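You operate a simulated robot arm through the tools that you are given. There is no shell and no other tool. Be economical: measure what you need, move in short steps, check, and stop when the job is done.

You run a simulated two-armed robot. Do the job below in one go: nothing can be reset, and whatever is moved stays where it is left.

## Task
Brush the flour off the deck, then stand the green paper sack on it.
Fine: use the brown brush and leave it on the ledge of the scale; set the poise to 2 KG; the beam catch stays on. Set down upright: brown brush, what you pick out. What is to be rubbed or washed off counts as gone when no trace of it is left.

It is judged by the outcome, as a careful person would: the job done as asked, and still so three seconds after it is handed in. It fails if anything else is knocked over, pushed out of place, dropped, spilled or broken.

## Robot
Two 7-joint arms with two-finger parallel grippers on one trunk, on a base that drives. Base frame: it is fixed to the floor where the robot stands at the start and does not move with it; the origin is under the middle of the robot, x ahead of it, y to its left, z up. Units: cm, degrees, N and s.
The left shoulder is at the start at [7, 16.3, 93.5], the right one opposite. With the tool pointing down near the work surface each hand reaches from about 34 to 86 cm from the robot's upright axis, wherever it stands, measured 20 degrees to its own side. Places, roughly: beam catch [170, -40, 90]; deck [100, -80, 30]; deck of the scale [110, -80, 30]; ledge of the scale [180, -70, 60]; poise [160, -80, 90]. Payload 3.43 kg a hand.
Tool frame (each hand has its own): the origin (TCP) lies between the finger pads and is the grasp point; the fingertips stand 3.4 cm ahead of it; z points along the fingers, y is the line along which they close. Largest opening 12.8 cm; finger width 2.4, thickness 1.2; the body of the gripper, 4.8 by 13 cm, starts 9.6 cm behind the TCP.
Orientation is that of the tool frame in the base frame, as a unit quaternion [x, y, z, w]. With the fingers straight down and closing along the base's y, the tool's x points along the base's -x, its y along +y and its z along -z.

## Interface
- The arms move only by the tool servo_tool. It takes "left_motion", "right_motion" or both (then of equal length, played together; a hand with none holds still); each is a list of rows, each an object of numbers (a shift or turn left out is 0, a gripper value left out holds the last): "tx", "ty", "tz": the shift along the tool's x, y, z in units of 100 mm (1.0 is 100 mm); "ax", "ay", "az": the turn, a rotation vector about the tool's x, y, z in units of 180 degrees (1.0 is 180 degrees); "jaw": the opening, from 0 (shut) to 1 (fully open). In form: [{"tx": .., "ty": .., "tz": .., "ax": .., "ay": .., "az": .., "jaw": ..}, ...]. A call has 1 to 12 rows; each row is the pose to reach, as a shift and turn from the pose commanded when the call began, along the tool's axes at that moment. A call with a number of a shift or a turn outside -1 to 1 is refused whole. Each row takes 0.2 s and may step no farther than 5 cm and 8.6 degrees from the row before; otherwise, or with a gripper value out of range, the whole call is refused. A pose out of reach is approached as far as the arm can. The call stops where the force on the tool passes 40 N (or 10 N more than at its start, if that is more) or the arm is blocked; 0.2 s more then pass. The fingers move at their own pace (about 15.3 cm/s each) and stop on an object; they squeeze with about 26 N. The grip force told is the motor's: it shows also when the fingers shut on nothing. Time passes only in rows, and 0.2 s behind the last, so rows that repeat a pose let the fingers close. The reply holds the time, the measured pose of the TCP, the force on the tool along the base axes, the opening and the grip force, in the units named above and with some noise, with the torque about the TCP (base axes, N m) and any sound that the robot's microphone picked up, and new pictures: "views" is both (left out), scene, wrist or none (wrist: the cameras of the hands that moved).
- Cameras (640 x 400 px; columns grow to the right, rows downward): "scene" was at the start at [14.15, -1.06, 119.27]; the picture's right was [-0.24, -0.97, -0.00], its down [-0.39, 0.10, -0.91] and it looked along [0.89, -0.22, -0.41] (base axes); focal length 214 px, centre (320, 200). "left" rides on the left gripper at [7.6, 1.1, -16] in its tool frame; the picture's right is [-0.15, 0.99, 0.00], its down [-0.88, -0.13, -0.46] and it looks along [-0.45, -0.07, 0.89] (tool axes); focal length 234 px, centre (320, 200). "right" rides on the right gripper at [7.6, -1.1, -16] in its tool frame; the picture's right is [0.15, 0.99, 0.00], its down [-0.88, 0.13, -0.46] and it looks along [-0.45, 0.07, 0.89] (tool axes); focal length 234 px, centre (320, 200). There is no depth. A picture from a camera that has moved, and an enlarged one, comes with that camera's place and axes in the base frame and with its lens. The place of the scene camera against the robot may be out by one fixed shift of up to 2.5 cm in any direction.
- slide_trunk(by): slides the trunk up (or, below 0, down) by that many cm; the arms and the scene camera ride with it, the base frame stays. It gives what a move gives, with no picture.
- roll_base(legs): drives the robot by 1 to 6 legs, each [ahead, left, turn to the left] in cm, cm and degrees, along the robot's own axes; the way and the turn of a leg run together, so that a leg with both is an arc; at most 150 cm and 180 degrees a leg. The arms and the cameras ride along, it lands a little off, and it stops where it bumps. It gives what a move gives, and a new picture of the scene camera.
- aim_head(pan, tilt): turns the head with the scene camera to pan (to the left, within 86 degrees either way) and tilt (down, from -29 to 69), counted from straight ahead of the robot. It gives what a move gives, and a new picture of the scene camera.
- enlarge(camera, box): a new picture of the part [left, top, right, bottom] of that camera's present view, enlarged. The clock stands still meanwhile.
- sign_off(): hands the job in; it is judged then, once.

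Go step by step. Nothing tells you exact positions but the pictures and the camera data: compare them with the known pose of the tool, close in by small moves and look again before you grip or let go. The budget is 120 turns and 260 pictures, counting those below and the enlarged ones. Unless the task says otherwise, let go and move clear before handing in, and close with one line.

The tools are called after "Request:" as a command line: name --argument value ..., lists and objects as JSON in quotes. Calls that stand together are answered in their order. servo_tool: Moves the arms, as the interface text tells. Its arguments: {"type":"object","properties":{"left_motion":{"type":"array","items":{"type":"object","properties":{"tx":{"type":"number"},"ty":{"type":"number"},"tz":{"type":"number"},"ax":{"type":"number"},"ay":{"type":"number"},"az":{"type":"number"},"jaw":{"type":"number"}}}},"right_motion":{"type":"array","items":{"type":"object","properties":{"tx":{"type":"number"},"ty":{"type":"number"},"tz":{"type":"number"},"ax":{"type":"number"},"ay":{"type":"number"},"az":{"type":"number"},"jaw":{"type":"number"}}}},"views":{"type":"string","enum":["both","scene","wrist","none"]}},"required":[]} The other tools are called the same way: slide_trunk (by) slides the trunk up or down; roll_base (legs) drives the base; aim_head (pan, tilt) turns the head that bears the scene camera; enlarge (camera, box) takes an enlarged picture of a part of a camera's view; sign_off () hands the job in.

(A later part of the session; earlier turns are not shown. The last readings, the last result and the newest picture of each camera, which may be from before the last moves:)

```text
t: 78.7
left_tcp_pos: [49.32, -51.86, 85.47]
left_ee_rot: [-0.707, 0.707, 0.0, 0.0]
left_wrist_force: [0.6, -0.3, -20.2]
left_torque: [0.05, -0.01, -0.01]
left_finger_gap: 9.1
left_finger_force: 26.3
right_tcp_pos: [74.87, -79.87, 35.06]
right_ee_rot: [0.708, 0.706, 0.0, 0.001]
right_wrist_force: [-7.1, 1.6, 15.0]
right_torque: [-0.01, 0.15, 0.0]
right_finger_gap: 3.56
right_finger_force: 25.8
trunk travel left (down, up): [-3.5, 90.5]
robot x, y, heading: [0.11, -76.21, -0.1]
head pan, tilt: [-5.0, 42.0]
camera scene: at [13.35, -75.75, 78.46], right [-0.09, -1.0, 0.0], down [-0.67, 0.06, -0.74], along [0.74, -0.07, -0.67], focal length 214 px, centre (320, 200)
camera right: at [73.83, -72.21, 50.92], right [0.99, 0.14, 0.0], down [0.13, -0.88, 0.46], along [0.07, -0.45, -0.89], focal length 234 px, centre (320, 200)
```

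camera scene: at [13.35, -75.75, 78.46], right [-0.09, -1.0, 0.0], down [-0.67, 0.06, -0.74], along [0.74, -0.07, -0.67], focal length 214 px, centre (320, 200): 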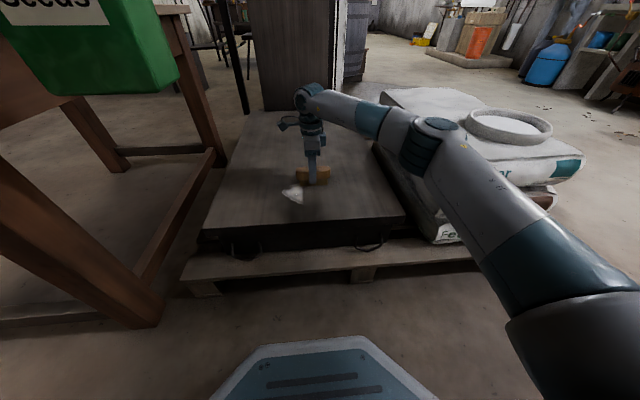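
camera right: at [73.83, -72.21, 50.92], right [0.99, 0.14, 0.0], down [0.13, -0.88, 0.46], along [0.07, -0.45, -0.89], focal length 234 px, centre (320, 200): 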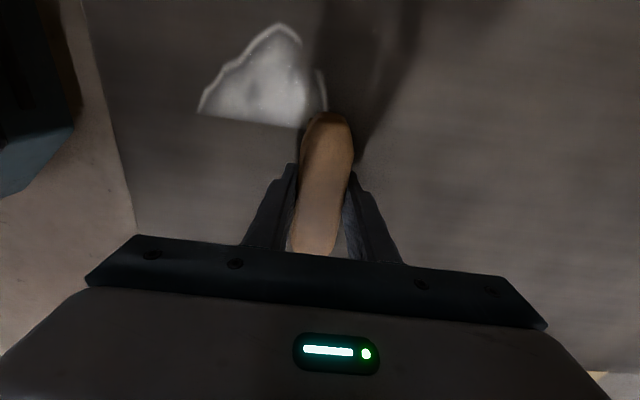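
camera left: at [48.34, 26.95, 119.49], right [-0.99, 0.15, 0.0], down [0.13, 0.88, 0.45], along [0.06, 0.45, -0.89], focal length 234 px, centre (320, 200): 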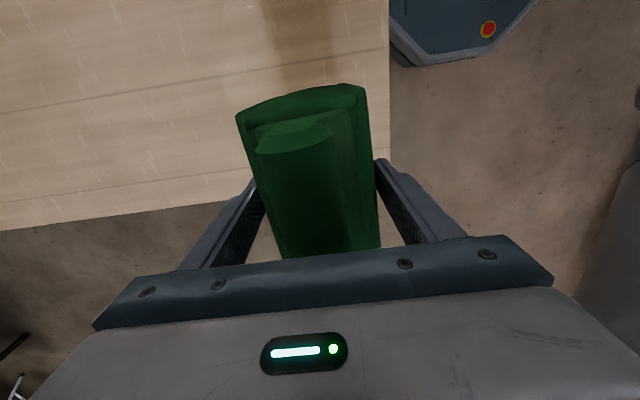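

Lane 1 is clean. Now lane 2 at y = −73, back and forth.

Request:
servo_tool --right_motion '[{"ty": 0.2, "tx": 0.2}, {"ty": 0.35, "tx": 0.45}, {"ty": 0.4, "tx": 0.7}, {"ty": 0.2, "tx": 0.7}, {"ty": 0.0, "tx": 0.7}, {"ty": -0.2, "tx": 0.7}, {"ty": -0.4, "tx": 0.7}, {"ty": -0.6, "tx": 0.7}, {"ty": -0.8, "tx": 0.7}, {"ty": -1.0, "tx": 0.7}, {"ty": -1.0, "tx": 0.7}]' --views "none"

Request:
servo_tool --right_motion '[{"ty": -0.2}, {"ty": -0.35}, {"ty": -0.15}, {"ty": 0.05}, {"ty": 0.25}, {"ty": 0.45}, {"ty": 0.65}, {"ty": 0.85}, {"ty": 1.0}, {"ty": 1.0}]' --views "both"

```text
t: 81.1
left_tcp_pos: [49.48, -51.87, 85.42]
left_ee_rot: [-0.707, 0.708, 0.0, -0.001]
left_wrist_force: [-0.3, 0.3, -19.6]
left_torque: [0.0, 0.0, 0.01]
left_finger_gap: 9.06
left_finger_force: 25.6
right_tcp_pos: [64.94, -73.12, 35.11]
right_ee_rot: [0.708, 0.706, 0.0, 0.0]
right_wrist_force: [0.5, 0.4, 1.4]
right_torque: [-0.09, -0.02, -0.03]
right_finger_gap: 3.58
right_finger_force: 25.7
right hand out of reach, approached as far as the arm can: row 3
trunk travel left (down, up): [-3.5, 90.5]
robot x, y, heading: [-0.18, -76.19, -0.1]
head pan, tilt: [-5.0, 42.0]
```

```text
t: 83.3
left_tcp_pos: [49.32, -51.94, 85.52]
left_ee_rot: [-0.707, 0.708, 0.0, 0.0]
left_wrist_force: [-0.2, 1.1, -19.4]
left_torque: [-0.02, 0.01, -0.01]
left_finger_gap: 9.05
left_finger_force: 25.8
right_tcp_pos: [75.07, -72.8, 34.99]
right_ee_rot: [0.708, 0.706, 0.0, 0.0]
right_wrist_force: [-5.8, -0.8, 14.0]
right_torque: [0.08, 0.24, 0.11]
right_finger_gap: 3.58
right_finger_force: 26.0
trunk travel left (down, up): [-3.5, 90.5]
robot x, y, heading: [-0.06, -76.48, -0.5]
head pan, tilt: [-5.0, 42.0]
camera scene: at [13.36, -75.76, 78.47], right [-0.09, -1.0, 0.0], down [-0.67, 0.06, -0.74], along [0.74, -0.07, -0.67], focal length 214 px, centre (320, 200)
camera right: at [73.84, -65.24, 50.93], right [0.99, 0.14, 0.0], down [0.13, -0.88, 0.46], along [0.07, -0.45, -0.89], focal length 234 px, centre (320, 200)
```

scene: 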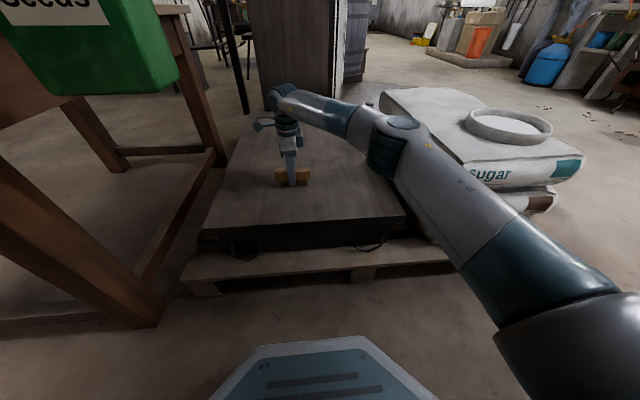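
right: 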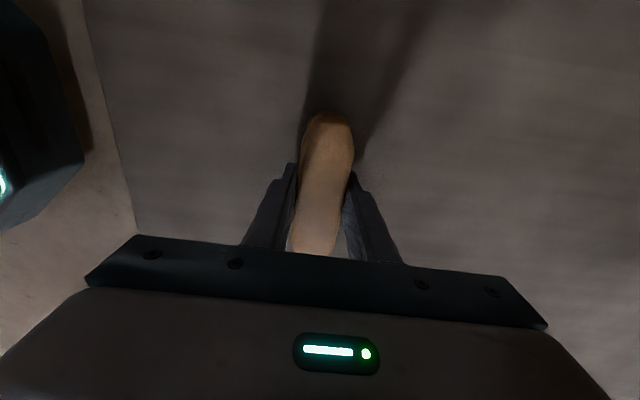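

It looks clean. I'll do one more pass along the middle to be safe, then lift and inspect.

Request:
servo_tool --right_motion '[{"tx": -0.2, "ty": 0.0}, {"tx": -0.36, "ty": -0.15}, {"tx": -0.36, "ty": -0.4}, {"tx": -0.36, "ty": -0.65}, {"tx": -0.36, "ty": -0.9}, {"tx": -0.36, "ty": -1.0}, {"tx": -0.36, "ty": -0.75}, {"tx": -0.36, "ty": -0.5}, {"tx": -0.36, "ty": -0.25}, {"tx": -0.36, "ty": 0.0}]' --views "none"

Request:
servo_tool --right_motion '[{"tz": -0.3}, {"tz": -0.6}, {"tz": -1.0}, {"tz": -1.0, "tx": -0.4}, {"tz": -1.0, "tx": -0.8}, {"tz": -1.0, "tx": -0.8}]' --views "none"

Request:
servo_tool --right_motion '[{"tz": -0.3}, {"tz": -0.6}, {"tz": -1.0}, {"tz": -1.0}]' --views "both"

Request:
enlarge --camera "scene" --box '[200, 100, 410, 240]'

Request:
enlarge --camera "right" --box '[120, 0, 420, 170]'

```text
t: 85.5
left_tcp_pos: [49.39, -51.94, 85.49]
left_ee_rot: [-0.707, 0.707, 0.0, 0.0]
left_wrist_force: [-0.5, -0.8, -19.5]
left_torque: [0.0, 0.0, -0.01]
left_finger_gap: 9.06
left_finger_force: 26.0
right_tcp_pos: [74.85, -76.51, 34.95]
right_ee_rot: [0.708, 0.707, 0.0, 0.001]
right_wrist_force: [-7.5, 1.4, 15.0]
right_torque: [0.08, 0.31, 0.02]
right_finger_gap: 3.55
right_finger_force: 25.9
trunk travel left (down, up): [-3.5, 90.5]
robot x, y, heading: [-0.2, -76.42, -0.2]
head pan, tilt: [-5.0, 42.0]
```

```text
t: 86.9
left_tcp_pos: [49.49, -51.68, 85.44]
left_ee_rot: [-0.707, 0.708, 0.0, -0.001]
left_wrist_force: [0.6, 0.1, -19.5]
left_torque: [0.04, -0.02, -0.01]
left_finger_gap: 9.07
left_finger_force: 25.8
right_tcp_pos: [74.84, -84.47, 44.96]
right_ee_rot: [0.708, 0.706, 0.0, -0.001]
right_wrist_force: [-0.2, -0.4, -2.4]
right_torque: [0.02, -0.01, -0.01]
right_finger_gap: 3.58
right_finger_force: 26.0
trunk travel left (down, up): [-3.5, 90.5]
robot x, y, heading: [-0.24, -75.92, -0.3]
head pan, tilt: [-5.0, 42.0]
```

```text
t: 87.9
left_tcp_pos: [49.54, -51.94, 85.48]
left_ee_rot: [-0.707, 0.707, 0.0, 0.0]
left_wrist_force: [-1.1, 0.4, -20.3]
left_torque: [0.02, -0.02, 0.0]
left_finger_gap: 9.09
left_finger_force: 26.1
right_tcp_pos: [74.99, -84.52, 54.79]
right_ee_rot: [0.708, 0.706, -0.001, 0.0]
right_wrist_force: [0.1, -0.9, -1.4]
right_torque: [0.03, -0.01, 0.01]
right_finger_gap: 3.59
right_finger_force: 26.0
trunk travel left (down, up): [-3.5, 90.5]
robot x, y, heading: [-0.17, -75.86, -0.5]
head pan, tilt: [-5.0, 42.0]
camera scene: at [13.49, -75.75, 78.43], right [-0.09, -1.0, 0.0], down [-0.67, 0.06, -0.74], along [0.74, -0.07, -0.67], focal length 214 px, centre (320, 200)
camera right: at [73.97, -76.85, 70.66], right [0.99, 0.14, 0.0], down [0.13, -0.88, 0.46], along [0.06, -0.45, -0.89], focal length 234 px, centre (320, 200)
```

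scene: 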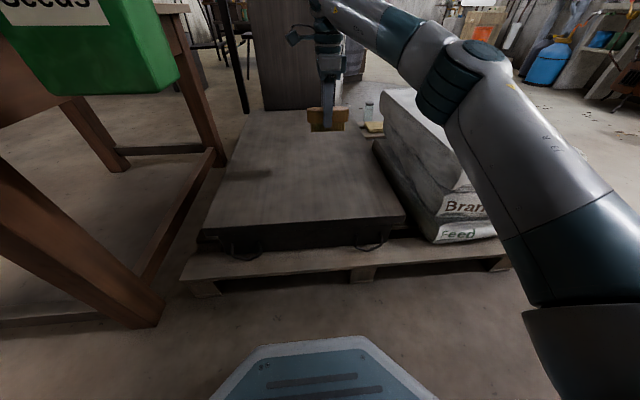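
right: 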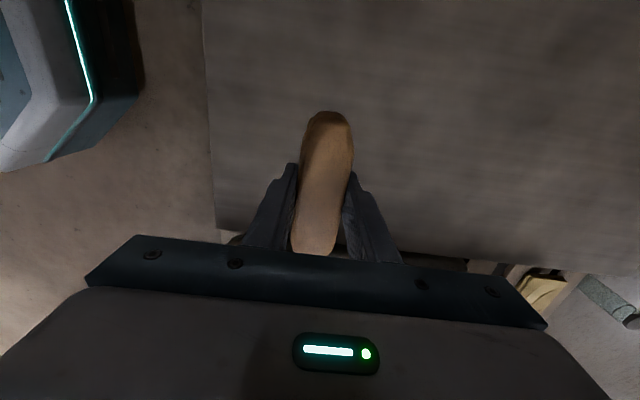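

```text
2.86 times, centred on (305, 170) of scene
camera zoom: at [13.49, -75.75, 78.43], right [-0.09, -1.0, 0.0], down [-0.67, 0.06, -0.74], along [0.74, -0.07, -0.67], focal length 613 px, centre (363, 286)
```

zoom: 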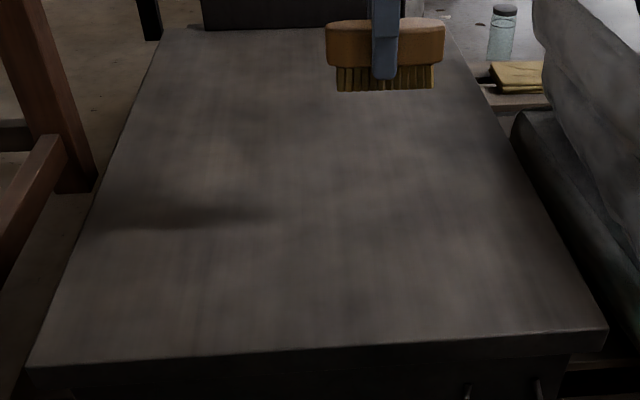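

```text
2.13 times, centred on (270, 85) of right
camera zoom: at [73.97, -76.85, 70.66], right [0.99, 0.14, 0.0], down [0.13, -0.88, 0.46], along [0.06, -0.45, -0.89], focal length 500 px, centre (427, 445)
```

zoom: 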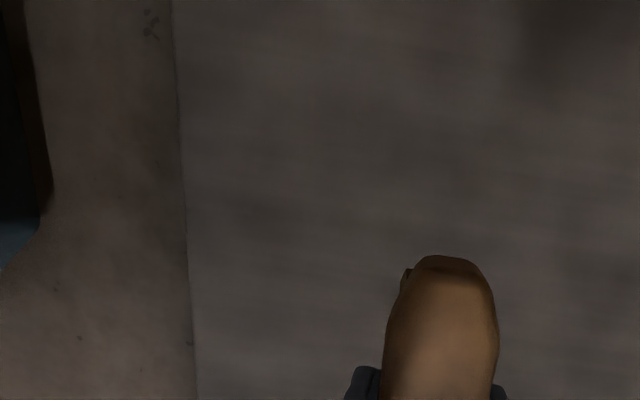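

The deck is clean. Next I'll raise the right hand out of the way and bring the sack over the deck toward about (70, −58).

Request:
servo_tool --right_motion '[{"tz": -0.2}, {"tz": -0.4}, {"tz": -0.6}, {"tz": -0.8}, {"tz": -1.0, "tx": -0.2}, {"tz": -1.0, "tx": -0.3}]' --left_motion '[{"ty": -0.2, "tx": 0.1}, {"ty": -0.4, "tx": 0.2}, {"ty": -0.6, "tx": 0.3}, {"ty": -0.8, "tx": 0.4}, {"ty": -1.0, "tx": 0.5}, {"ty": -1.0, "tx": 0.6}]' --views "none"

Request:
servo_tool --left_motion '[{"ty": -0.2, "tz": 0.1}, {"ty": -0.4, "tz": 0.2}, {"ty": -0.6, "tz": 0.3}, {"ty": -0.8, "tz": 0.5}, {"ty": -1.0, "tz": 0.75}, {"ty": -1.0, "tz": 1.0}, {"ty": -1.0, "tz": 1.0}]' --views "both"

```text
t: 89.3
left_tcp_pos: [59.23, -57.85, 84.55]
left_ee_rot: [-0.706, 0.708, -0.001, 0.001]
left_wrist_force: [-0.3, 0.5, -19.3]
left_torque: [0.02, 0.03, -0.02]
left_finger_gap: 9.04
left_finger_force: 26.0
left hand out of reach, approached as far as the arm can: row 5, 6
right_tcp_pos: [75.11, -87.8, 64.85]
right_ee_rot: [0.708, 0.706, -0.001, -0.001]
right_wrist_force: [0.1, -0.5, -2.1]
right_torque: [-0.03, -0.02, 0.04]
right_finger_gap: 3.59
right_finger_force: 25.9
right hand out of reach, approached as far as the arm can: row 5
trunk travel left (down, up): [-3.5, 90.5]
robot x, y, heading: [-0.53, -76.01, -0.2]
head pan, tilt: [-5.0, 42.0]
```

```text
t: 90.9
left_tcp_pos: [69.24, -57.87, 74.44]
left_ee_rot: [-0.706, 0.708, 0.001, -0.002]
left_wrist_force: [-0.4, 0.4, -18.7]
left_torque: [0.04, -0.02, 0.02]
left_finger_gap: 9.06
left_finger_force: 26.1
left hand out of reach, approached as far as the arm can: row 2, 3, 4, 5
right_tcp_pos: [75.1, -87.58, 64.76]
right_ee_rot: [0.709, 0.706, -0.001, -0.001]
right_wrist_force: [-0.7, 0.3, -1.0]
right_torque: [-0.03, 0.02, -0.02]
right_finger_gap: 3.57
right_finger_force: 25.7
trunk travel left (down, up): [-3.5, 90.5]
robot x, y, heading: [-0.37, -76.27, -0.1]
head pan, tilt: [-5.0, 42.0]
camera scene: at [13.52, -75.76, 78.43], right [-0.09, -1.0, 0.0], down [-0.67, 0.06, -0.74], along [0.74, -0.07, -0.67], focal length 214 px, centre (320, 200)
camera left: at [68.1, -65.44, 90.16], right [-0.99, 0.15, 0.0], down [0.13, 0.88, 0.45], along [0.07, 0.45, -0.89], focal length 234 px, centre (320, 200)
```

scene: 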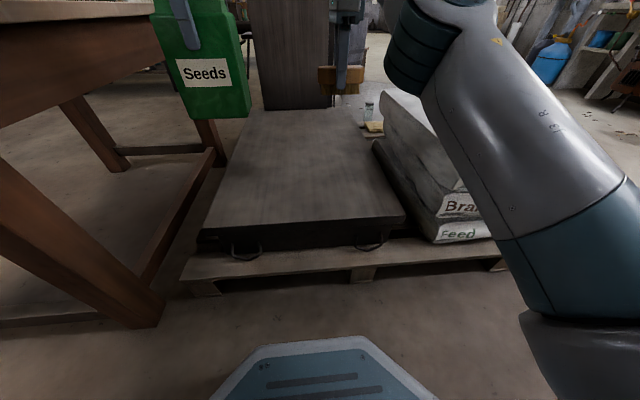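
left: 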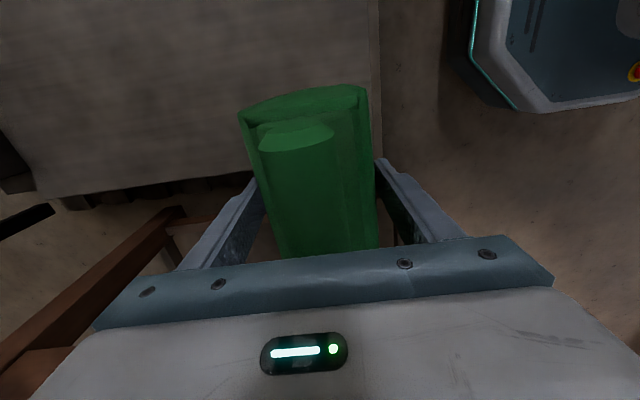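

The sack is above the deck (left deck edge at y about −46). I'll shift a bit further in and lower.

Request:
servo_tool --left_motion '[{"ty": -0.15, "tx": 0.1, "tz": 0.2}, {"ty": -0.3, "tx": 0.2, "tz": 0.4}, {"ty": -0.45, "tx": 0.3, "tz": 0.6}, {"ty": -0.6, "tx": 0.4, "tz": 0.8}, {"ty": -0.6, "tx": 0.5, "tz": 1.0}, {"ty": -0.6, "tx": 0.5, "tz": 1.0}]' --views "none"

Request:
servo_tool --left_motion '[{"tz": 0.2}, {"tz": 0.4}, {"tz": 0.6}, {"tz": 0.8}, {"tz": 1.0}, {"tz": 1.0}]' --views "none"

Request:
servo_tool --left_motion '[{"tz": 0.15}, {"tz": 0.3}, {"tz": 0.4}, {"tz": 0.4}]' --views "both"

```text
t: 92.3
left_tcp_pos: [75.01, -63.03, 64.66]
left_ee_rot: [-0.706, 0.708, 0.001, -0.001]
left_wrist_force: [0.6, -0.2, -18.9]
left_torque: [0.01, -0.02, 0.02]
left_finger_gap: 9.05
left_finger_force: 25.7
left hand out of reach, approached as far as the arm can: row 4
right_tcp_pos: [75.02, -87.7, 64.66]
right_ee_rot: [0.709, 0.706, -0.001, -0.001]
right_wrist_force: [0.0, -0.5, -1.5]
right_torque: [0.06, 0.01, -0.01]
right_finger_gap: 3.58
right_finger_force: 26.0
trunk travel left (down, up): [-3.5, 90.5]
robot x, y, heading: [0.17, -76.49, 0.2]
head pan, tilt: [-5.0, 42.0]
```

```text
t: 93.7
left_tcp_pos: [75.15, -62.98, 54.48]
left_ee_rot: [-0.707, 0.708, 0.001, -0.001]
left_wrist_force: [0.3, 0.1, -19.7]
left_torque: [-0.01, -0.02, -0.02]
left_finger_gap: 9.04
left_finger_force: 26.0
right_tcp_pos: [75.16, -87.64, 64.77]
right_ee_rot: [0.708, 0.706, -0.001, 0.0]
right_wrist_force: [0.0, -0.6, -2.5]
right_torque: [0.01, -0.02, 0.0]
right_finger_gap: 3.56
right_finger_force: 25.9
trunk travel left (down, up): [-3.5, 90.5]
robot x, y, heading: [-0.21, -76.06, -0.2]
head pan, tilt: [-5.0, 42.0]
```

```text
t: 94.7
left_tcp_pos: [74.98, -63.01, 50.44]
left_ee_rot: [-0.707, 0.707, 0.002, -0.002]
left_wrist_force: [1.1, 0.0, -19.9]
left_torque: [-0.02, 0.0, 0.02]
left_finger_gap: 9.06
left_finger_force: 26.4
right_tcp_pos: [75.01, -87.66, 64.75]
right_ee_rot: [0.709, 0.705, -0.001, -0.001]
right_wrist_force: [-0.5, 0.7, -0.9]
right_torque: [-0.05, 0.02, -0.02]
right_finger_gap: 3.58
right_finger_force: 25.9
trunk travel left (down, up): [-3.5, 90.5]
robot x, y, heading: [0.03, -75.77, 0.0]
head pan, tilt: [-5.0, 42.0]
camera scene: at [13.54, -75.77, 78.43], right [-0.09, -1.0, 0.0], down [-0.67, 0.06, -0.74], along [0.74, -0.07, -0.67], focal length 214 px, centre (320, 200)
camera left: at [73.83, -70.47, 66.28], right [-0.99, 0.15, 0.0], down [0.13, 0.88, 0.45], along [0.06, 0.45, -0.89], focal length 234 px, centre (320, 200)
```

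scene: 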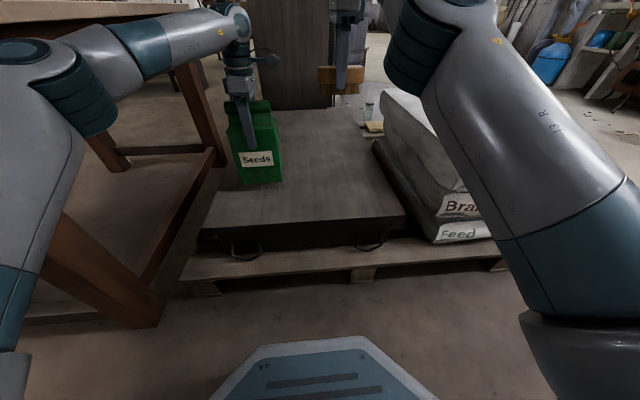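
left: 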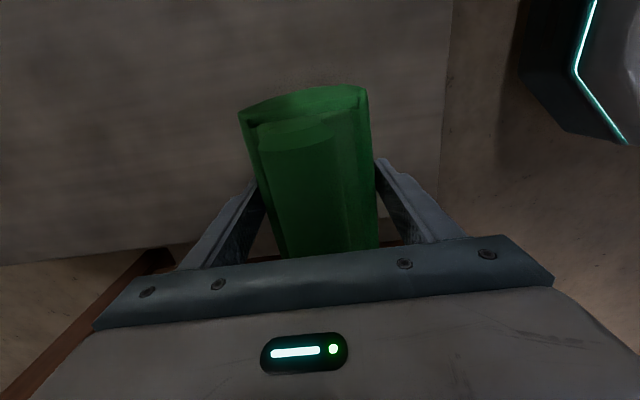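

Request:
servo_tool --left_motion '[{"tz": 0.1}, {"tz": 0.2}, {"tz": 0.27}, {"tz": 0.27}]' --views "none"

Request:
servo_tool --left_motion '[{"tz": 0.03}, {"tz": 0.06}, {"tz": 0.06}]' --views "none"

```text
t: 95.7
left_tcp_pos: [74.89, -63.07, 47.88]
left_ee_rot: [-0.706, 0.708, 0.001, -0.002]
left_wrist_force: [-0.1, 0.3, -19.3]
left_torque: [0.02, -0.01, 0.0]
left_finger_gap: 9.02
left_finger_force: 26.0
right_tcp_pos: [75.18, -87.44, 64.83]
right_ee_rot: [0.709, 0.705, -0.001, -0.001]
right_wrist_force: [0.0, -0.5, -1.1]
right_torque: [-0.01, 0.02, 0.01]
right_finger_gap: 3.56
right_finger_force: 26.3
trunk travel left (down, up): [-3.5, 90.5]
robot x, y, heading: [-0.06, -75.9, -0.2]
head pan, tilt: [-5.0, 42.0]
```

```text
t: 96.5
left_tcp_pos: [74.94, -63.08, 47.2]
left_ee_rot: [-0.706, 0.708, 0.001, -0.001]
left_wrist_force: [0.4, 0.2, -19.6]
left_torque: [0.02, -0.02, -0.01]
left_finger_gap: 9.02
left_finger_force: 26.0
right_tcp_pos: [75.09, -87.68, 64.76]
right_ee_rot: [0.708, 0.706, 0.0, -0.001]
right_wrist_force: [-0.4, -1.2, -1.4]
right_torque: [0.0, 0.02, -0.03]
right_finger_gap: 3.56
right_finger_force: 26.0
trunk travel left (down, up): [-3.5, 90.5]
robot x, y, heading: [-0.3, -76.03, -0.3]
head pan, tilt: [-5.0, 42.0]
```

Request:
servo_tool --left_motion '[{"tz": 0.02}, {"tz": 0.035}, {"tz": 0.035}]' --views "none"

Request:
servo_tool --left_motion '[{"tz": 0.02}, {"tz": 0.025}, {"tz": 0.025}]' --views "none"

Request:
enlarge --camera "scene" --box '[200, 60, 330, 210]'

```text
t: 97.3
left_tcp_pos: [74.88, -63.08, 47.06]
left_ee_rot: [-0.706, 0.708, 0.0, -0.001]
left_wrist_force: [-0.9, 0.2, -10.1]
left_torque: [-0.47, -0.28, 0.01]
left_finger_gap: 9.06
left_finger_force: 26.0
right_tcp_pos: [75.03, -87.62, 64.89]
right_ee_rot: [0.709, 0.706, 0.0, 0.0]
right_wrist_force: [0.4, 0.9, -1.7]
right_torque: [0.02, 0.02, 0.04]
right_finger_gap: 3.57
right_finger_force: 26.1
trunk travel left (down, up): [-3.5, 90.5]
robot x, y, heading: [-0.38, -76.27, -0.4]
head pan, tilt: [-5.0, 42.0]
```

```text
t: 98.1
left_tcp_pos: [74.89, -62.99, 47.08]
left_ee_rot: [-0.706, 0.708, -0.001, 0.0]
left_wrist_force: [6.3, 0.2, 6.5]
left_torque: [-0.66, 0.08, 0.33]
left_finger_gap: 9.04
left_finger_force: 26.0
right_tcp_pos: [75.0, -87.64, 64.93]
right_ee_rot: [0.709, 0.706, 0.001, 0.001]
right_wrist_force: [0.1, -0.7, -1.4]
right_torque: [0.01, -0.03, 0.0]
right_finger_gap: 3.58
right_finger_force: 26.5
trunk travel left (down, up): [-3.5, 90.5]
robot x, y, heading: [-0.24, -75.87, -0.2]
head pan, tilt: [-5.0, 42.0]
```

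```text
2.67 times, centred on (265, 135) of scene
camera zoom: at [13.37, -75.8, 78.48], right [-0.09, -1.0, 0.0], down [-0.67, 0.06, -0.74], along [0.74, -0.07, -0.67], focal length 572 px, centre (467, 373)
```

zoom: 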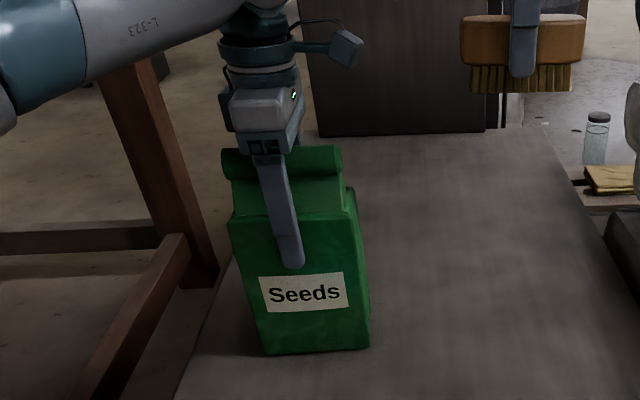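

The sack stands on the deck and its weight is carried. I'll open slowly and rise straight up.

Request:
servo_tool --left_motion '[{"jaw": 0.74}, {"jaw": 0.8}, {"jaw": 0.9}, {"jaw": 1.0}, {"jaw": 1.0}, {"jaw": 1.0, "tz": -0.2}, {"jaw": 1.0, "tz": -0.4}, {"jaw": 1.0, "tz": -0.7}, {"jaw": 1.0, "tz": -1.0}, {"jaw": 1.0, "tz": -1.0}]' --views "scene"

Request:
servo_tool --left_motion '[{"tz": -0.2}, {"tz": -0.4}, {"tz": -0.7}, {"tz": -1.0}, {"tz": -1.0}]' --views "both"

```text
t: 100.3
left_tcp_pos: [74.88, -62.89, 56.78]
left_ee_rot: [0.707, -0.707, 0.0, 0.001]
left_wrist_force: [-0.1, -0.1, 0.0]
left_torque: [0.0, 0.0, -0.02]
left_finger_gap: 12.8
left_finger_force: 0.0
right_tcp_pos: [74.91, -87.64, 64.89]
right_ee_rot: [0.708, 0.706, 0.0, -0.001]
right_wrist_force: [0.1, 0.7, -1.0]
right_torque: [0.02, 0.01, -0.04]
right_finger_gap: 3.58
right_finger_force: 25.8
trunk travel left (down, up): [-3.5, 90.5]
robot x, y, heading: [-0.25, -76.17, -0.4]
head pan, tilt: [-5.0, 42.0]
camera scene: at [13.39, -75.8, 78.46], right [-0.09, -1.0, 0.0], down [-0.67, 0.06, -0.74], along [0.74, -0.07, -0.67], focal length 214 px, centre (320, 200)
```

scene: 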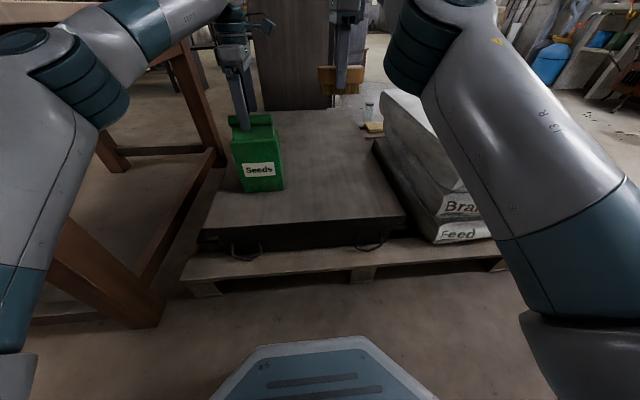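

```text
t: 101.5
left_tcp_pos: [74.48, -63.03, 66.74]
left_ee_rot: [-0.706, 0.708, 0.001, 0.0]
left_wrist_force: [0.2, -0.3, 0.9]
left_torque: [0.0, 0.01, 0.0]
left_finger_gap: 12.8
left_finger_force: 0.3
left hand out of reach, approached as far as the arm can: row 4, 5
right_tcp_pos: [75.03, -87.53, 64.83]
right_ee_rot: [0.708, 0.707, 0.0, 0.001]
right_wrist_force: [-0.3, 0.0, -1.4]
right_torque: [0.04, -0.03, 0.01]
right_finger_gap: 3.58
right_finger_force: 25.6
trunk travel left (down, up): [-3.5, 90.5]
robot x, y, heading: [-0.61, -76.01, -0.0]
head pan, tilt: [-5.0, 42.0]
camera scene: at [13.4, -75.8, 78.46], right [-0.09, -1.0, 0.0], down [-0.67, 0.06, -0.74], along [0.74, -0.07, -0.67], focal length 214 px, centre (320, 200)
camera left: at [73.3, -70.49, 82.55], right [-0.99, 0.15, 0.0], down [0.13, 0.88, 0.46], along [0.07, 0.45, -0.89], focal length 234 px, centre (320, 200)
```

scene: 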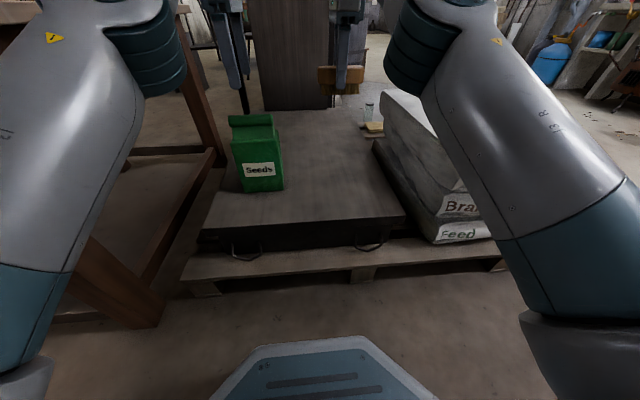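
left: 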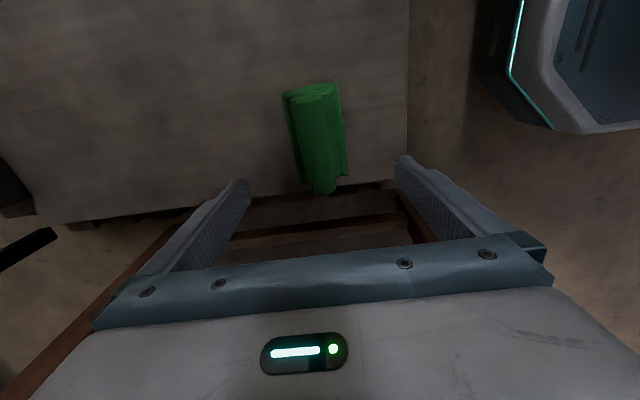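

The sack stands upright and released. I'll raise the trunk and look at the beam, poise and ledge.

Request:
slide_trunk --by 40

Request:
aim_head --pan 0 --tilt 20

Request:
enlarge --camera "scene" --box '[200, 80, 440, 230]'

```text
t: 105.3
left_tcp_pos: [74.71, -63.1, 106.69]
left_ee_rot: [-0.707, 0.707, 0.001, 0.0]
left_wrist_force: [-0.5, 0.7, -0.1]
left_torque: [0.01, 0.02, 0.03]
left_finger_gap: 12.78
left_finger_force: 0.1
right_tcp_pos: [75.02, -87.62, 104.91]
right_ee_rot: [0.709, 0.705, 0.001, 0.0]
right_wrist_force: [-0.1, -0.6, -1.2]
right_torque: [0.0, 0.0, 0.01]
right_finger_gap: 3.57
right_finger_force: 25.9
trunk travel left (down, up): [-43.5, 50.5]
robot x, y, heading: [-0.0, -76.44, -0.2]
head pan, tilt: [-5.0, 42.0]
```

```text
t: 106.2
left_tcp_pos: [74.47, -63.15, 106.75]
left_ee_rot: [-0.706, 0.708, 0.0, 0.0]
left_wrist_force: [-0.2, 0.1, -0.4]
left_torque: [0.01, 0.01, 0.0]
left_finger_gap: 12.8
left_finger_force: 0.0
right_tcp_pos: [74.98, -87.61, 104.9]
right_ee_rot: [0.709, 0.706, 0.0, 0.0]
right_wrist_force: [-0.5, -0.1, -1.9]
right_torque: [0.01, 0.01, -0.01]
right_finger_gap: 3.58
right_finger_force: 26.3
trunk travel left (down, up): [-43.5, 50.5]
robot x, y, heading: [0.1, -76.14, -0.2]
head pan, tilt: [0.0, 20.0]
camera scene: at [14.41, -75.08, 121.88], right [0.0, -1.0, 0.0], down [-0.34, 0.0, -0.94], along [0.94, 0.0, -0.34], focal length 214 px, centre (320, 200)
```

scene: 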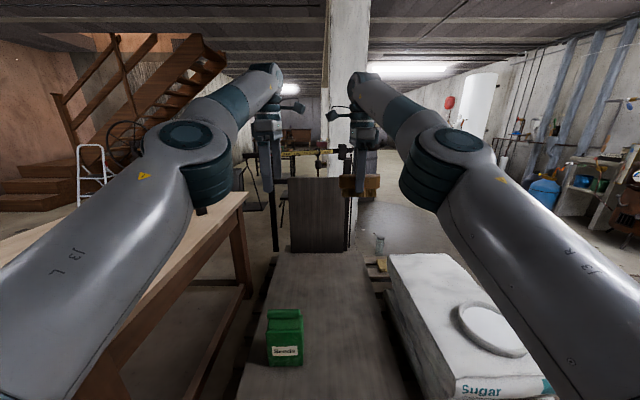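

```text
2.67 times, centred on (320, 155) of scene
camera zoom: at [14.41, -75.08, 121.88], right [0.0, -1.0, 0.0], down [-0.34, 0.0, -0.94], along [0.94, 0.0, -0.34], focal length 572 px, centre (320, 320)
```

zoom: 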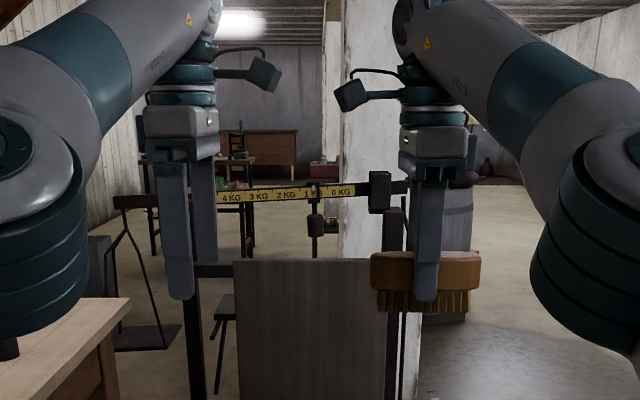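

The beam's face looks toward the robot, and its poise hangs between 0 and 1 KG. The scale head is too far to reach over the deck, so I need to drive around. I'll look to the right to plan a path.

Request:
aim_head --pan -35 --tilt 22

Request:
aim_head --pan -85 --tilt 25

```text
t: 107.2
left_tcp_pos: [74.45, -63.06, 106.68]
left_ee_rot: [-0.707, 0.708, 0.0, 0.0]
left_wrist_force: [-1.1, -0.1, 0.1]
left_torque: [0.02, 0.0, -0.01]
left_finger_gap: 12.79
left_finger_force: 0.0
right_tcp_pos: [74.96, -87.59, 104.92]
right_ee_rot: [0.708, 0.706, 0.0, 0.0]
right_wrist_force: [0.1, 0.2, -2.6]
right_torque: [0.02, 0.03, -0.02]
right_finger_gap: 3.54
right_finger_force: 25.9
trunk travel left (down, up): [-43.5, 50.5]
robot x, y, heading: [-0.18, -76.51, -0.4]
head pan, tilt: [-35.0, 22.0]
camera scene: at [12.69, -80.39, 121.57], right [-0.58, -0.82, 0.0], down [-0.31, 0.22, -0.93], along [0.76, -0.53, -0.38], focal length 214 px, centre (320, 200)
```

scene: 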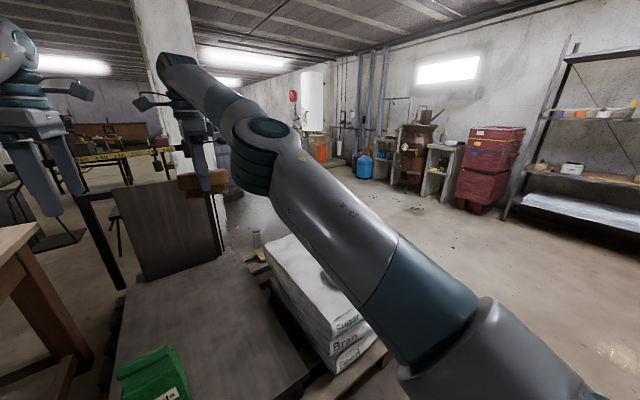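

```text
t: 108.3
left_tcp_pos: [74.49, -63.13, 106.66]
left_ee_rot: [-0.706, 0.708, 0.0, 0.0]
left_wrist_force: [0.1, 0.4, -0.8]
left_torque: [-0.02, -0.03, -0.03]
left_finger_gap: 12.81
left_finger_force: 0.0
right_tcp_pos: [75.1, -87.69, 104.94]
right_ee_rot: [0.708, 0.706, 0.0, 0.0]
right_wrist_force: [0.0, 0.9, -1.8]
right_torque: [0.04, 0.01, 0.02]
right_finger_gap: 3.56
right_finger_force: 26.1
trunk travel left (down, up): [-43.5, 50.5]
robot x, y, heading: [-0.06, -76.23, -0.5]
head pan, tilt: [-85.0, 25.0]
camera scene: at [5.88, -84.23, 121.09], right [-1.0, -0.08, 0.0], down [-0.04, 0.42, -0.91], along [0.08, -0.9, -0.42], focal length 214 px, centre (320, 200)
```

scene: 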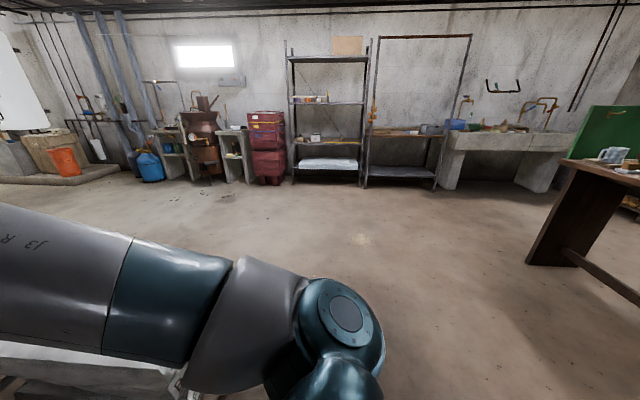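

The floor to the right is wide open. I'll strafe right past the pallet, then go forward along it, and look at the scale head from its side.

Request:
roll_base --legs '[[0, -128, 0], [130, 0, 0]]'

Request:
aim_head --pan 65 --tilt 25

```text
t: 120.8
left_tcp_pos: [202.73, -199.69, 106.8]
left_ee_rot: [-0.685, 0.728, 0.0, 0.0]
left_wrist_force: [0.1, 0.5, 0.8]
left_torque: [0.02, -0.01, 0.02]
left_finger_gap: 12.81
left_finger_force: 0.2
right_tcp_pos: [201.85, -224.14, 104.97]
right_ee_rot: [0.728, 0.685, 0.0, 0.0]
right_wrist_force: [0.1, 0.1, -2.1]
right_torque: [0.01, 0.0, 0.04]
right_finger_gap: 3.56
right_finger_force: 25.6
trunk travel left (down, up): [-43.5, 50.5]
robot x, y, heading: [127.28, -208.12, -3.3]
head pan, tilt: [-85.0, 25.0]
camera scene: at [132.93, -216.77, 121.09], right [-1.0, -0.03, 0.0], down [-0.01, 0.42, -0.91], along [0.02, -0.91, -0.42], focal length 214 px, centre (320, 200)
```

scene: 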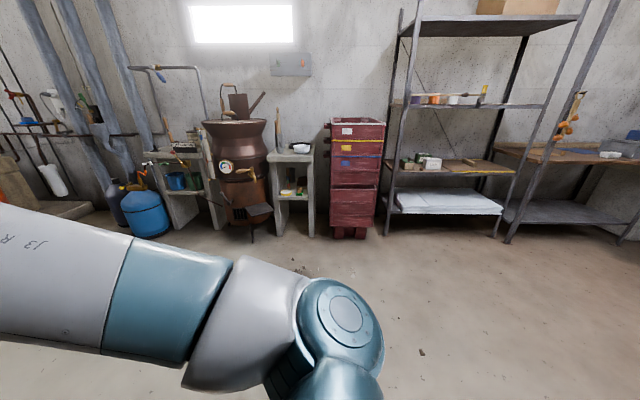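

```text
t: 123.2
left_tcp_pos: [202.69, -199.65, 106.72]
left_ee_rot: [-0.685, 0.729, 0.0, 0.001]
left_wrist_force: [0.5, -0.2, -0.5]
left_torque: [-0.02, 0.01, 0.02]
left_finger_gap: 12.81
left_finger_force: 0.1
right_tcp_pos: [201.77, -224.17, 104.94]
right_ee_rot: [0.729, 0.685, -0.001, -0.001]
right_wrist_force: [-0.5, -0.5, -2.3]
right_torque: [0.01, 0.0, -0.04]
right_finger_gap: 3.56
right_finger_force: 26.0
trunk travel left (down, up): [-43.5, 50.5]
robot x, y, heading: [127.36, -208.15, -3.4]
head pan, tilt: [65.0, 25.0]
camera scene: at [137.07, -199.46, 121.09], right [0.88, -0.48, 0.0], down [-0.2, -0.37, -0.91], along [0.43, 0.8, -0.42], focal length 214 px, centre (320, 200)
```

scene: 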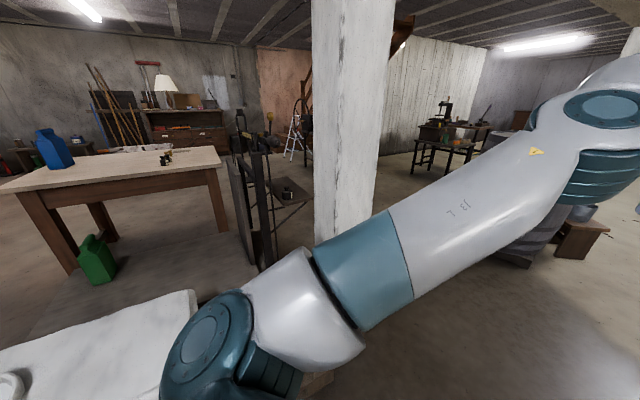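

I can see the scale's side, but my left arm blocks much of it. I'll enlarge this view.

Request:
enlarge --camera "scene" --box '[200, 100, 360, 270]'

Request:
enlarge --camera "left" --box '[0, 0, 640, 400]'

```text
2.35 times, centred on (280, 185) of scene
camera zoom: at [137.07, -199.46, 121.09], right [0.88, -0.48, 0.0], down [-0.2, -0.37, -0.91], along [0.43, 0.8, -0.42], focal length 505 px, centre (414, 235)
```

zoom: 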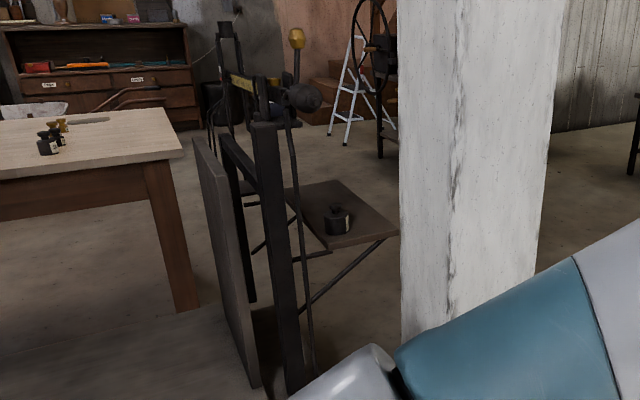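

```text
1.00 times, centred on (320, 200) of left
camera zoom: at [201.12, -207.04, 122.52], right [-0.98, 0.21, 0.0], down [0.18, 0.87, 0.46], along [0.09, 0.45, -0.89], focal length 234 px, centre (320, 200)
```

zoom: 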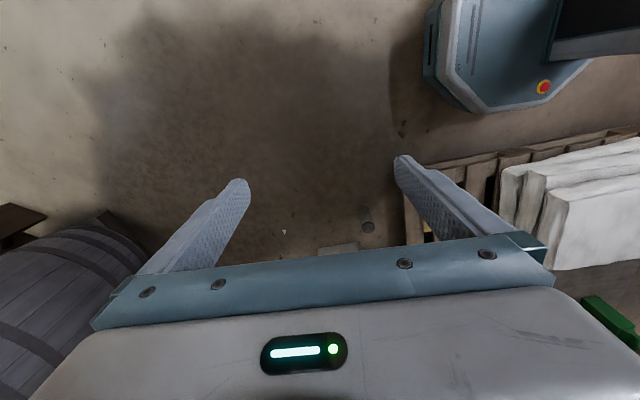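

The ledge is a shelf behind the posts, about x 175–197 and y −88 to −37, with a black weight on it. A pillar stands at about x 196–223, y −113 to −81. I'll go round the pillar's far side to approach the ledge from behind, turning left first.

Request:
roll_base --legs '[[-5, -12, 0], [0, 0, 93]]'

Request:
aim_head --pan -45 --tilt 25

Request:
aim_head --pan 0 --tilt 25

```text
t: 128.4
left_tcp_pos: [107.85, -145.38, 106.63]
left_ee_rot: [1.0, 0.004, 0.0, -0.001]
left_wrist_force: [0.1, 0.3, 0.2]
left_torque: [0.01, -0.01, 0.05]
left_finger_gap: 12.79
left_finger_force: 0.0
right_tcp_pos: [132.41, -144.78, 104.86]
right_ee_rot: [-0.003, 1.0, 0.0, 0.0]
right_wrist_force: [-0.3, 0.9, -1.2]
right_torque: [0.03, 0.0, 0.02]
right_finger_gap: 3.59
right_finger_force: 25.9
trunk travel left (down, up): [-43.5, 50.5]
robot x, y, heading: [121.79, -220.08, 90.3]
head pan, tilt: [65.0, 25.0]
camera scene: at [113.49, -209.9, 121.08], right [0.42, 0.91, 0.0], down [0.38, -0.18, -0.91], along [-0.82, 0.38, -0.42], focal length 214 px, centre (320, 200)
```

scene: 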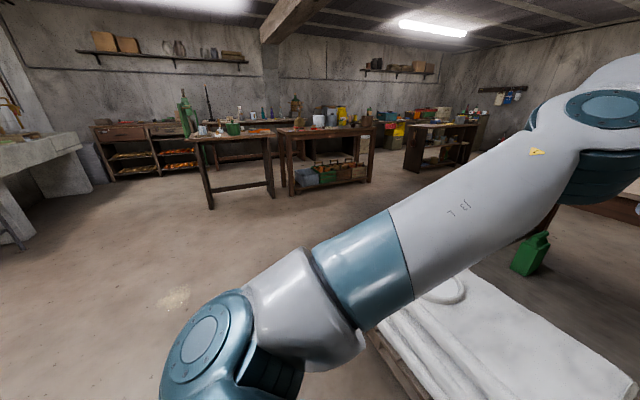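

```text
t: 130.3
left_tcp_pos: [107.79, -145.46, 106.67]
left_ee_rot: [1.0, 0.004, 0.0, 0.0]
left_wrist_force: [0.1, -0.3, -0.4]
left_torque: [0.0, 0.02, -0.02]
left_finger_gap: 12.81
left_finger_force: 0.1
right_tcp_pos: [132.43, -144.79, 104.92]
right_ee_rot: [-0.005, 1.0, 0.0, 0.0]
right_wrist_force: [0.4, 0.7, -2.2]
right_torque: [0.04, -0.01, 0.02]
right_finger_gap: 3.58
right_finger_force: 25.9
trunk travel left (down, up): [-43.5, 50.5]
robot x, y, heading: [122.3, -220.04, 90.2]
head pan, tilt: [-45.0, 25.0]
camera scene: at [128.35, -207.17, 121.08], right [0.71, -0.7, 0.0], down [-0.3, -0.3, -0.91], along [0.64, 0.65, -0.42], focal length 214 px, centre (320, 200)
```

scene: 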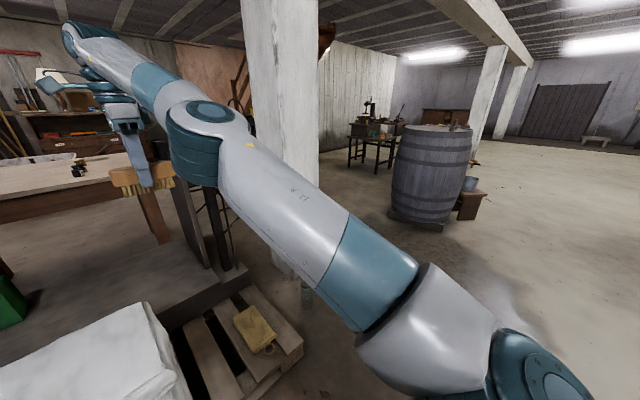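

```text
t: 131.4
left_tcp_pos: [107.78, -145.38, 106.73]
left_ee_rot: [1.0, 0.004, -0.001, 0.001]
left_wrist_force: [-0.8, 0.1, -1.4]
left_torque: [0.03, -0.01, 0.01]
left_finger_gap: 12.81
left_finger_force: 0.0
right_tcp_pos: [132.43, -144.76, 104.89]
right_ee_rot: [-0.003, 1.0, 0.0, 0.0]
right_wrist_force: [-0.4, -0.5, -1.8]
right_torque: [0.03, -0.01, 0.04]
right_finger_gap: 3.59
right_finger_force: 26.5
trunk travel left (down, up): [-43.5, 50.5]
robot x, y, heading: [121.38, -219.9, 90.5]
head pan, tilt: [0.0, 25.0]
camera scene: at [121.83, -204.52, 121.08], right [1.0, 0.01, 0.0], down [0.0, -0.42, -0.91], along [-0.01, 0.91, -0.42], focal length 214 px, centre (320, 200)
```

scene: 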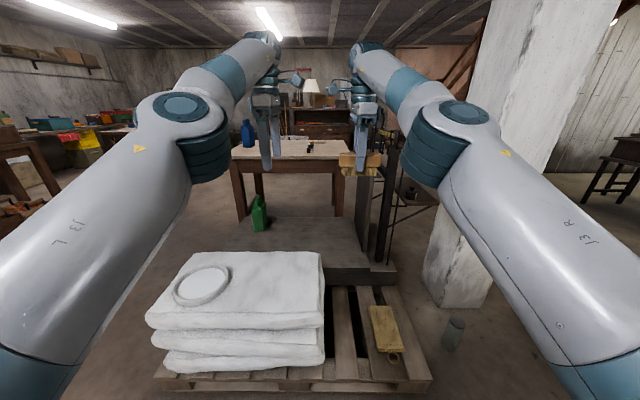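

The path is clear: pillar edge at x about 226, barrel from x about 335. I'll strafe to x about 280, then drive ahead.

Request:
roll_base --legs '[[0, -110, 0], [0, -50, 0]]'

```text
t: 139.7
left_tcp_pos: [268.21, -143.19, 106.79]
left_ee_rot: [1.0, 0.009, 0.0, -0.001]
left_wrist_force: [-0.1, -0.5, -0.4]
left_torque: [0.01, 0.03, -0.01]
left_finger_gap: 12.79
left_finger_force: 0.0
right_tcp_pos: [292.93, -142.25, 104.97]
right_ee_rot: [-0.008, 1.0, 0.0, 0.0]
right_wrist_force: [0.3, 0.1, -2.1]
right_torque: [-0.01, 0.03, 0.0]
right_finger_gap: 3.56
right_finger_force: 25.7
trunk travel left (down, up): [-43.5, 50.5]
robot x, y, heading: [282.86, -217.64, 91.2]
head pan, tilt: [0.0, 25.0]
camera scene: at [282.83, -202.17, 121.08], right [1.0, 0.02, 0.0], down [0.01, -0.42, -0.91], along [-0.02, 0.91, -0.42], focal length 214 px, centre (320, 200)
```

scene: 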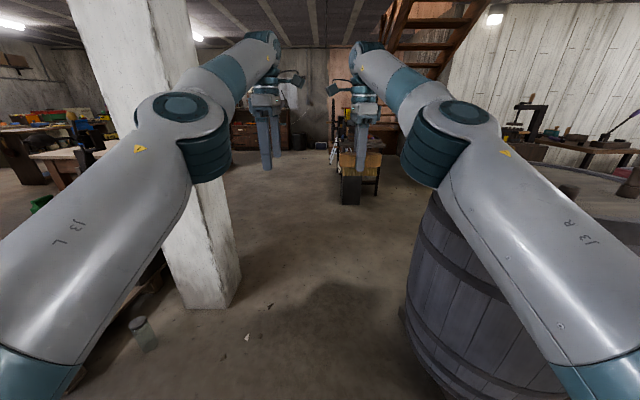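

Clear passage. I'll drive through, stop at y about −50, and turn to face the scale from behind.

Request:
roll_base --legs '[[0, 6, 0], [90, 0, 0], [76, 0, 0], [0, 0, 88]]'

Request:
enlarge --camera "scene" --box '[200, 80, 440, 320]'

```text
t: 152.1
left_tcp_pos: [198.9, -67.94, 106.58]
left_ee_rot: [0.721, 0.693, 0.0, 0.0]
left_wrist_force: [-0.7, 1.2, 0.1]
left_torque: [-0.04, 0.0, -0.02]
left_finger_gap: 12.84
left_finger_force: 0.0
right_tcp_pos: [199.22, -43.24, 104.95]
right_ee_rot: [-0.693, 0.721, 0.0, 0.0]
right_wrist_force: [0.2, 0.3, -1.0]
right_torque: [0.0, -0.02, 0.0]
right_finger_gap: 3.55
right_finger_force: 26.4
trunk travel left (down, up): [-43.5, 50.5]
robot x, y, heading: [274.35, -57.52, 177.7]
head pan, tilt: [0.0, 25.0]
camera scene: at [259.92, -55.71, 121.08], right [0.04, 1.0, 0.0], down [0.42, -0.02, -0.91], along [-0.91, 0.04, -0.42], focal length 214 px, centre (320, 200)
```

scene: 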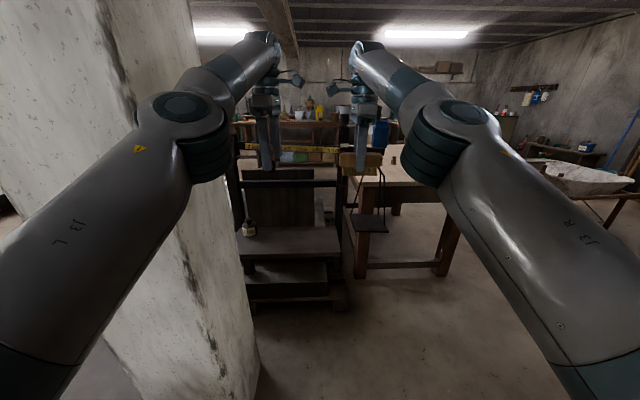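

```text
1.67 times, centred on (320, 200) of scene
camera zoom: at [259.92, -55.71, 121.08], right [0.04, 1.0, 0.0], down [0.42, -0.02, -0.91], along [-0.91, 0.04, -0.42], focal length 358 px, centre (320, 200)
```

zoom: 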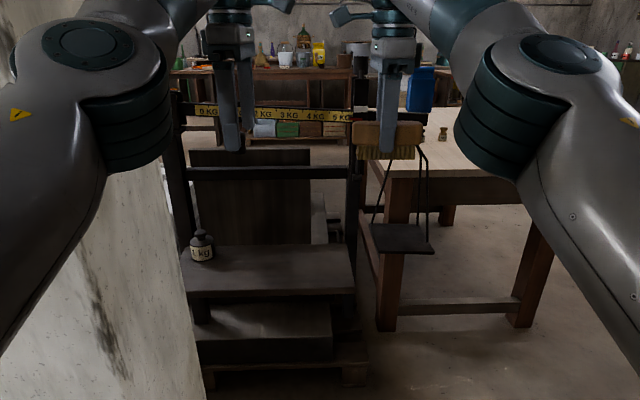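

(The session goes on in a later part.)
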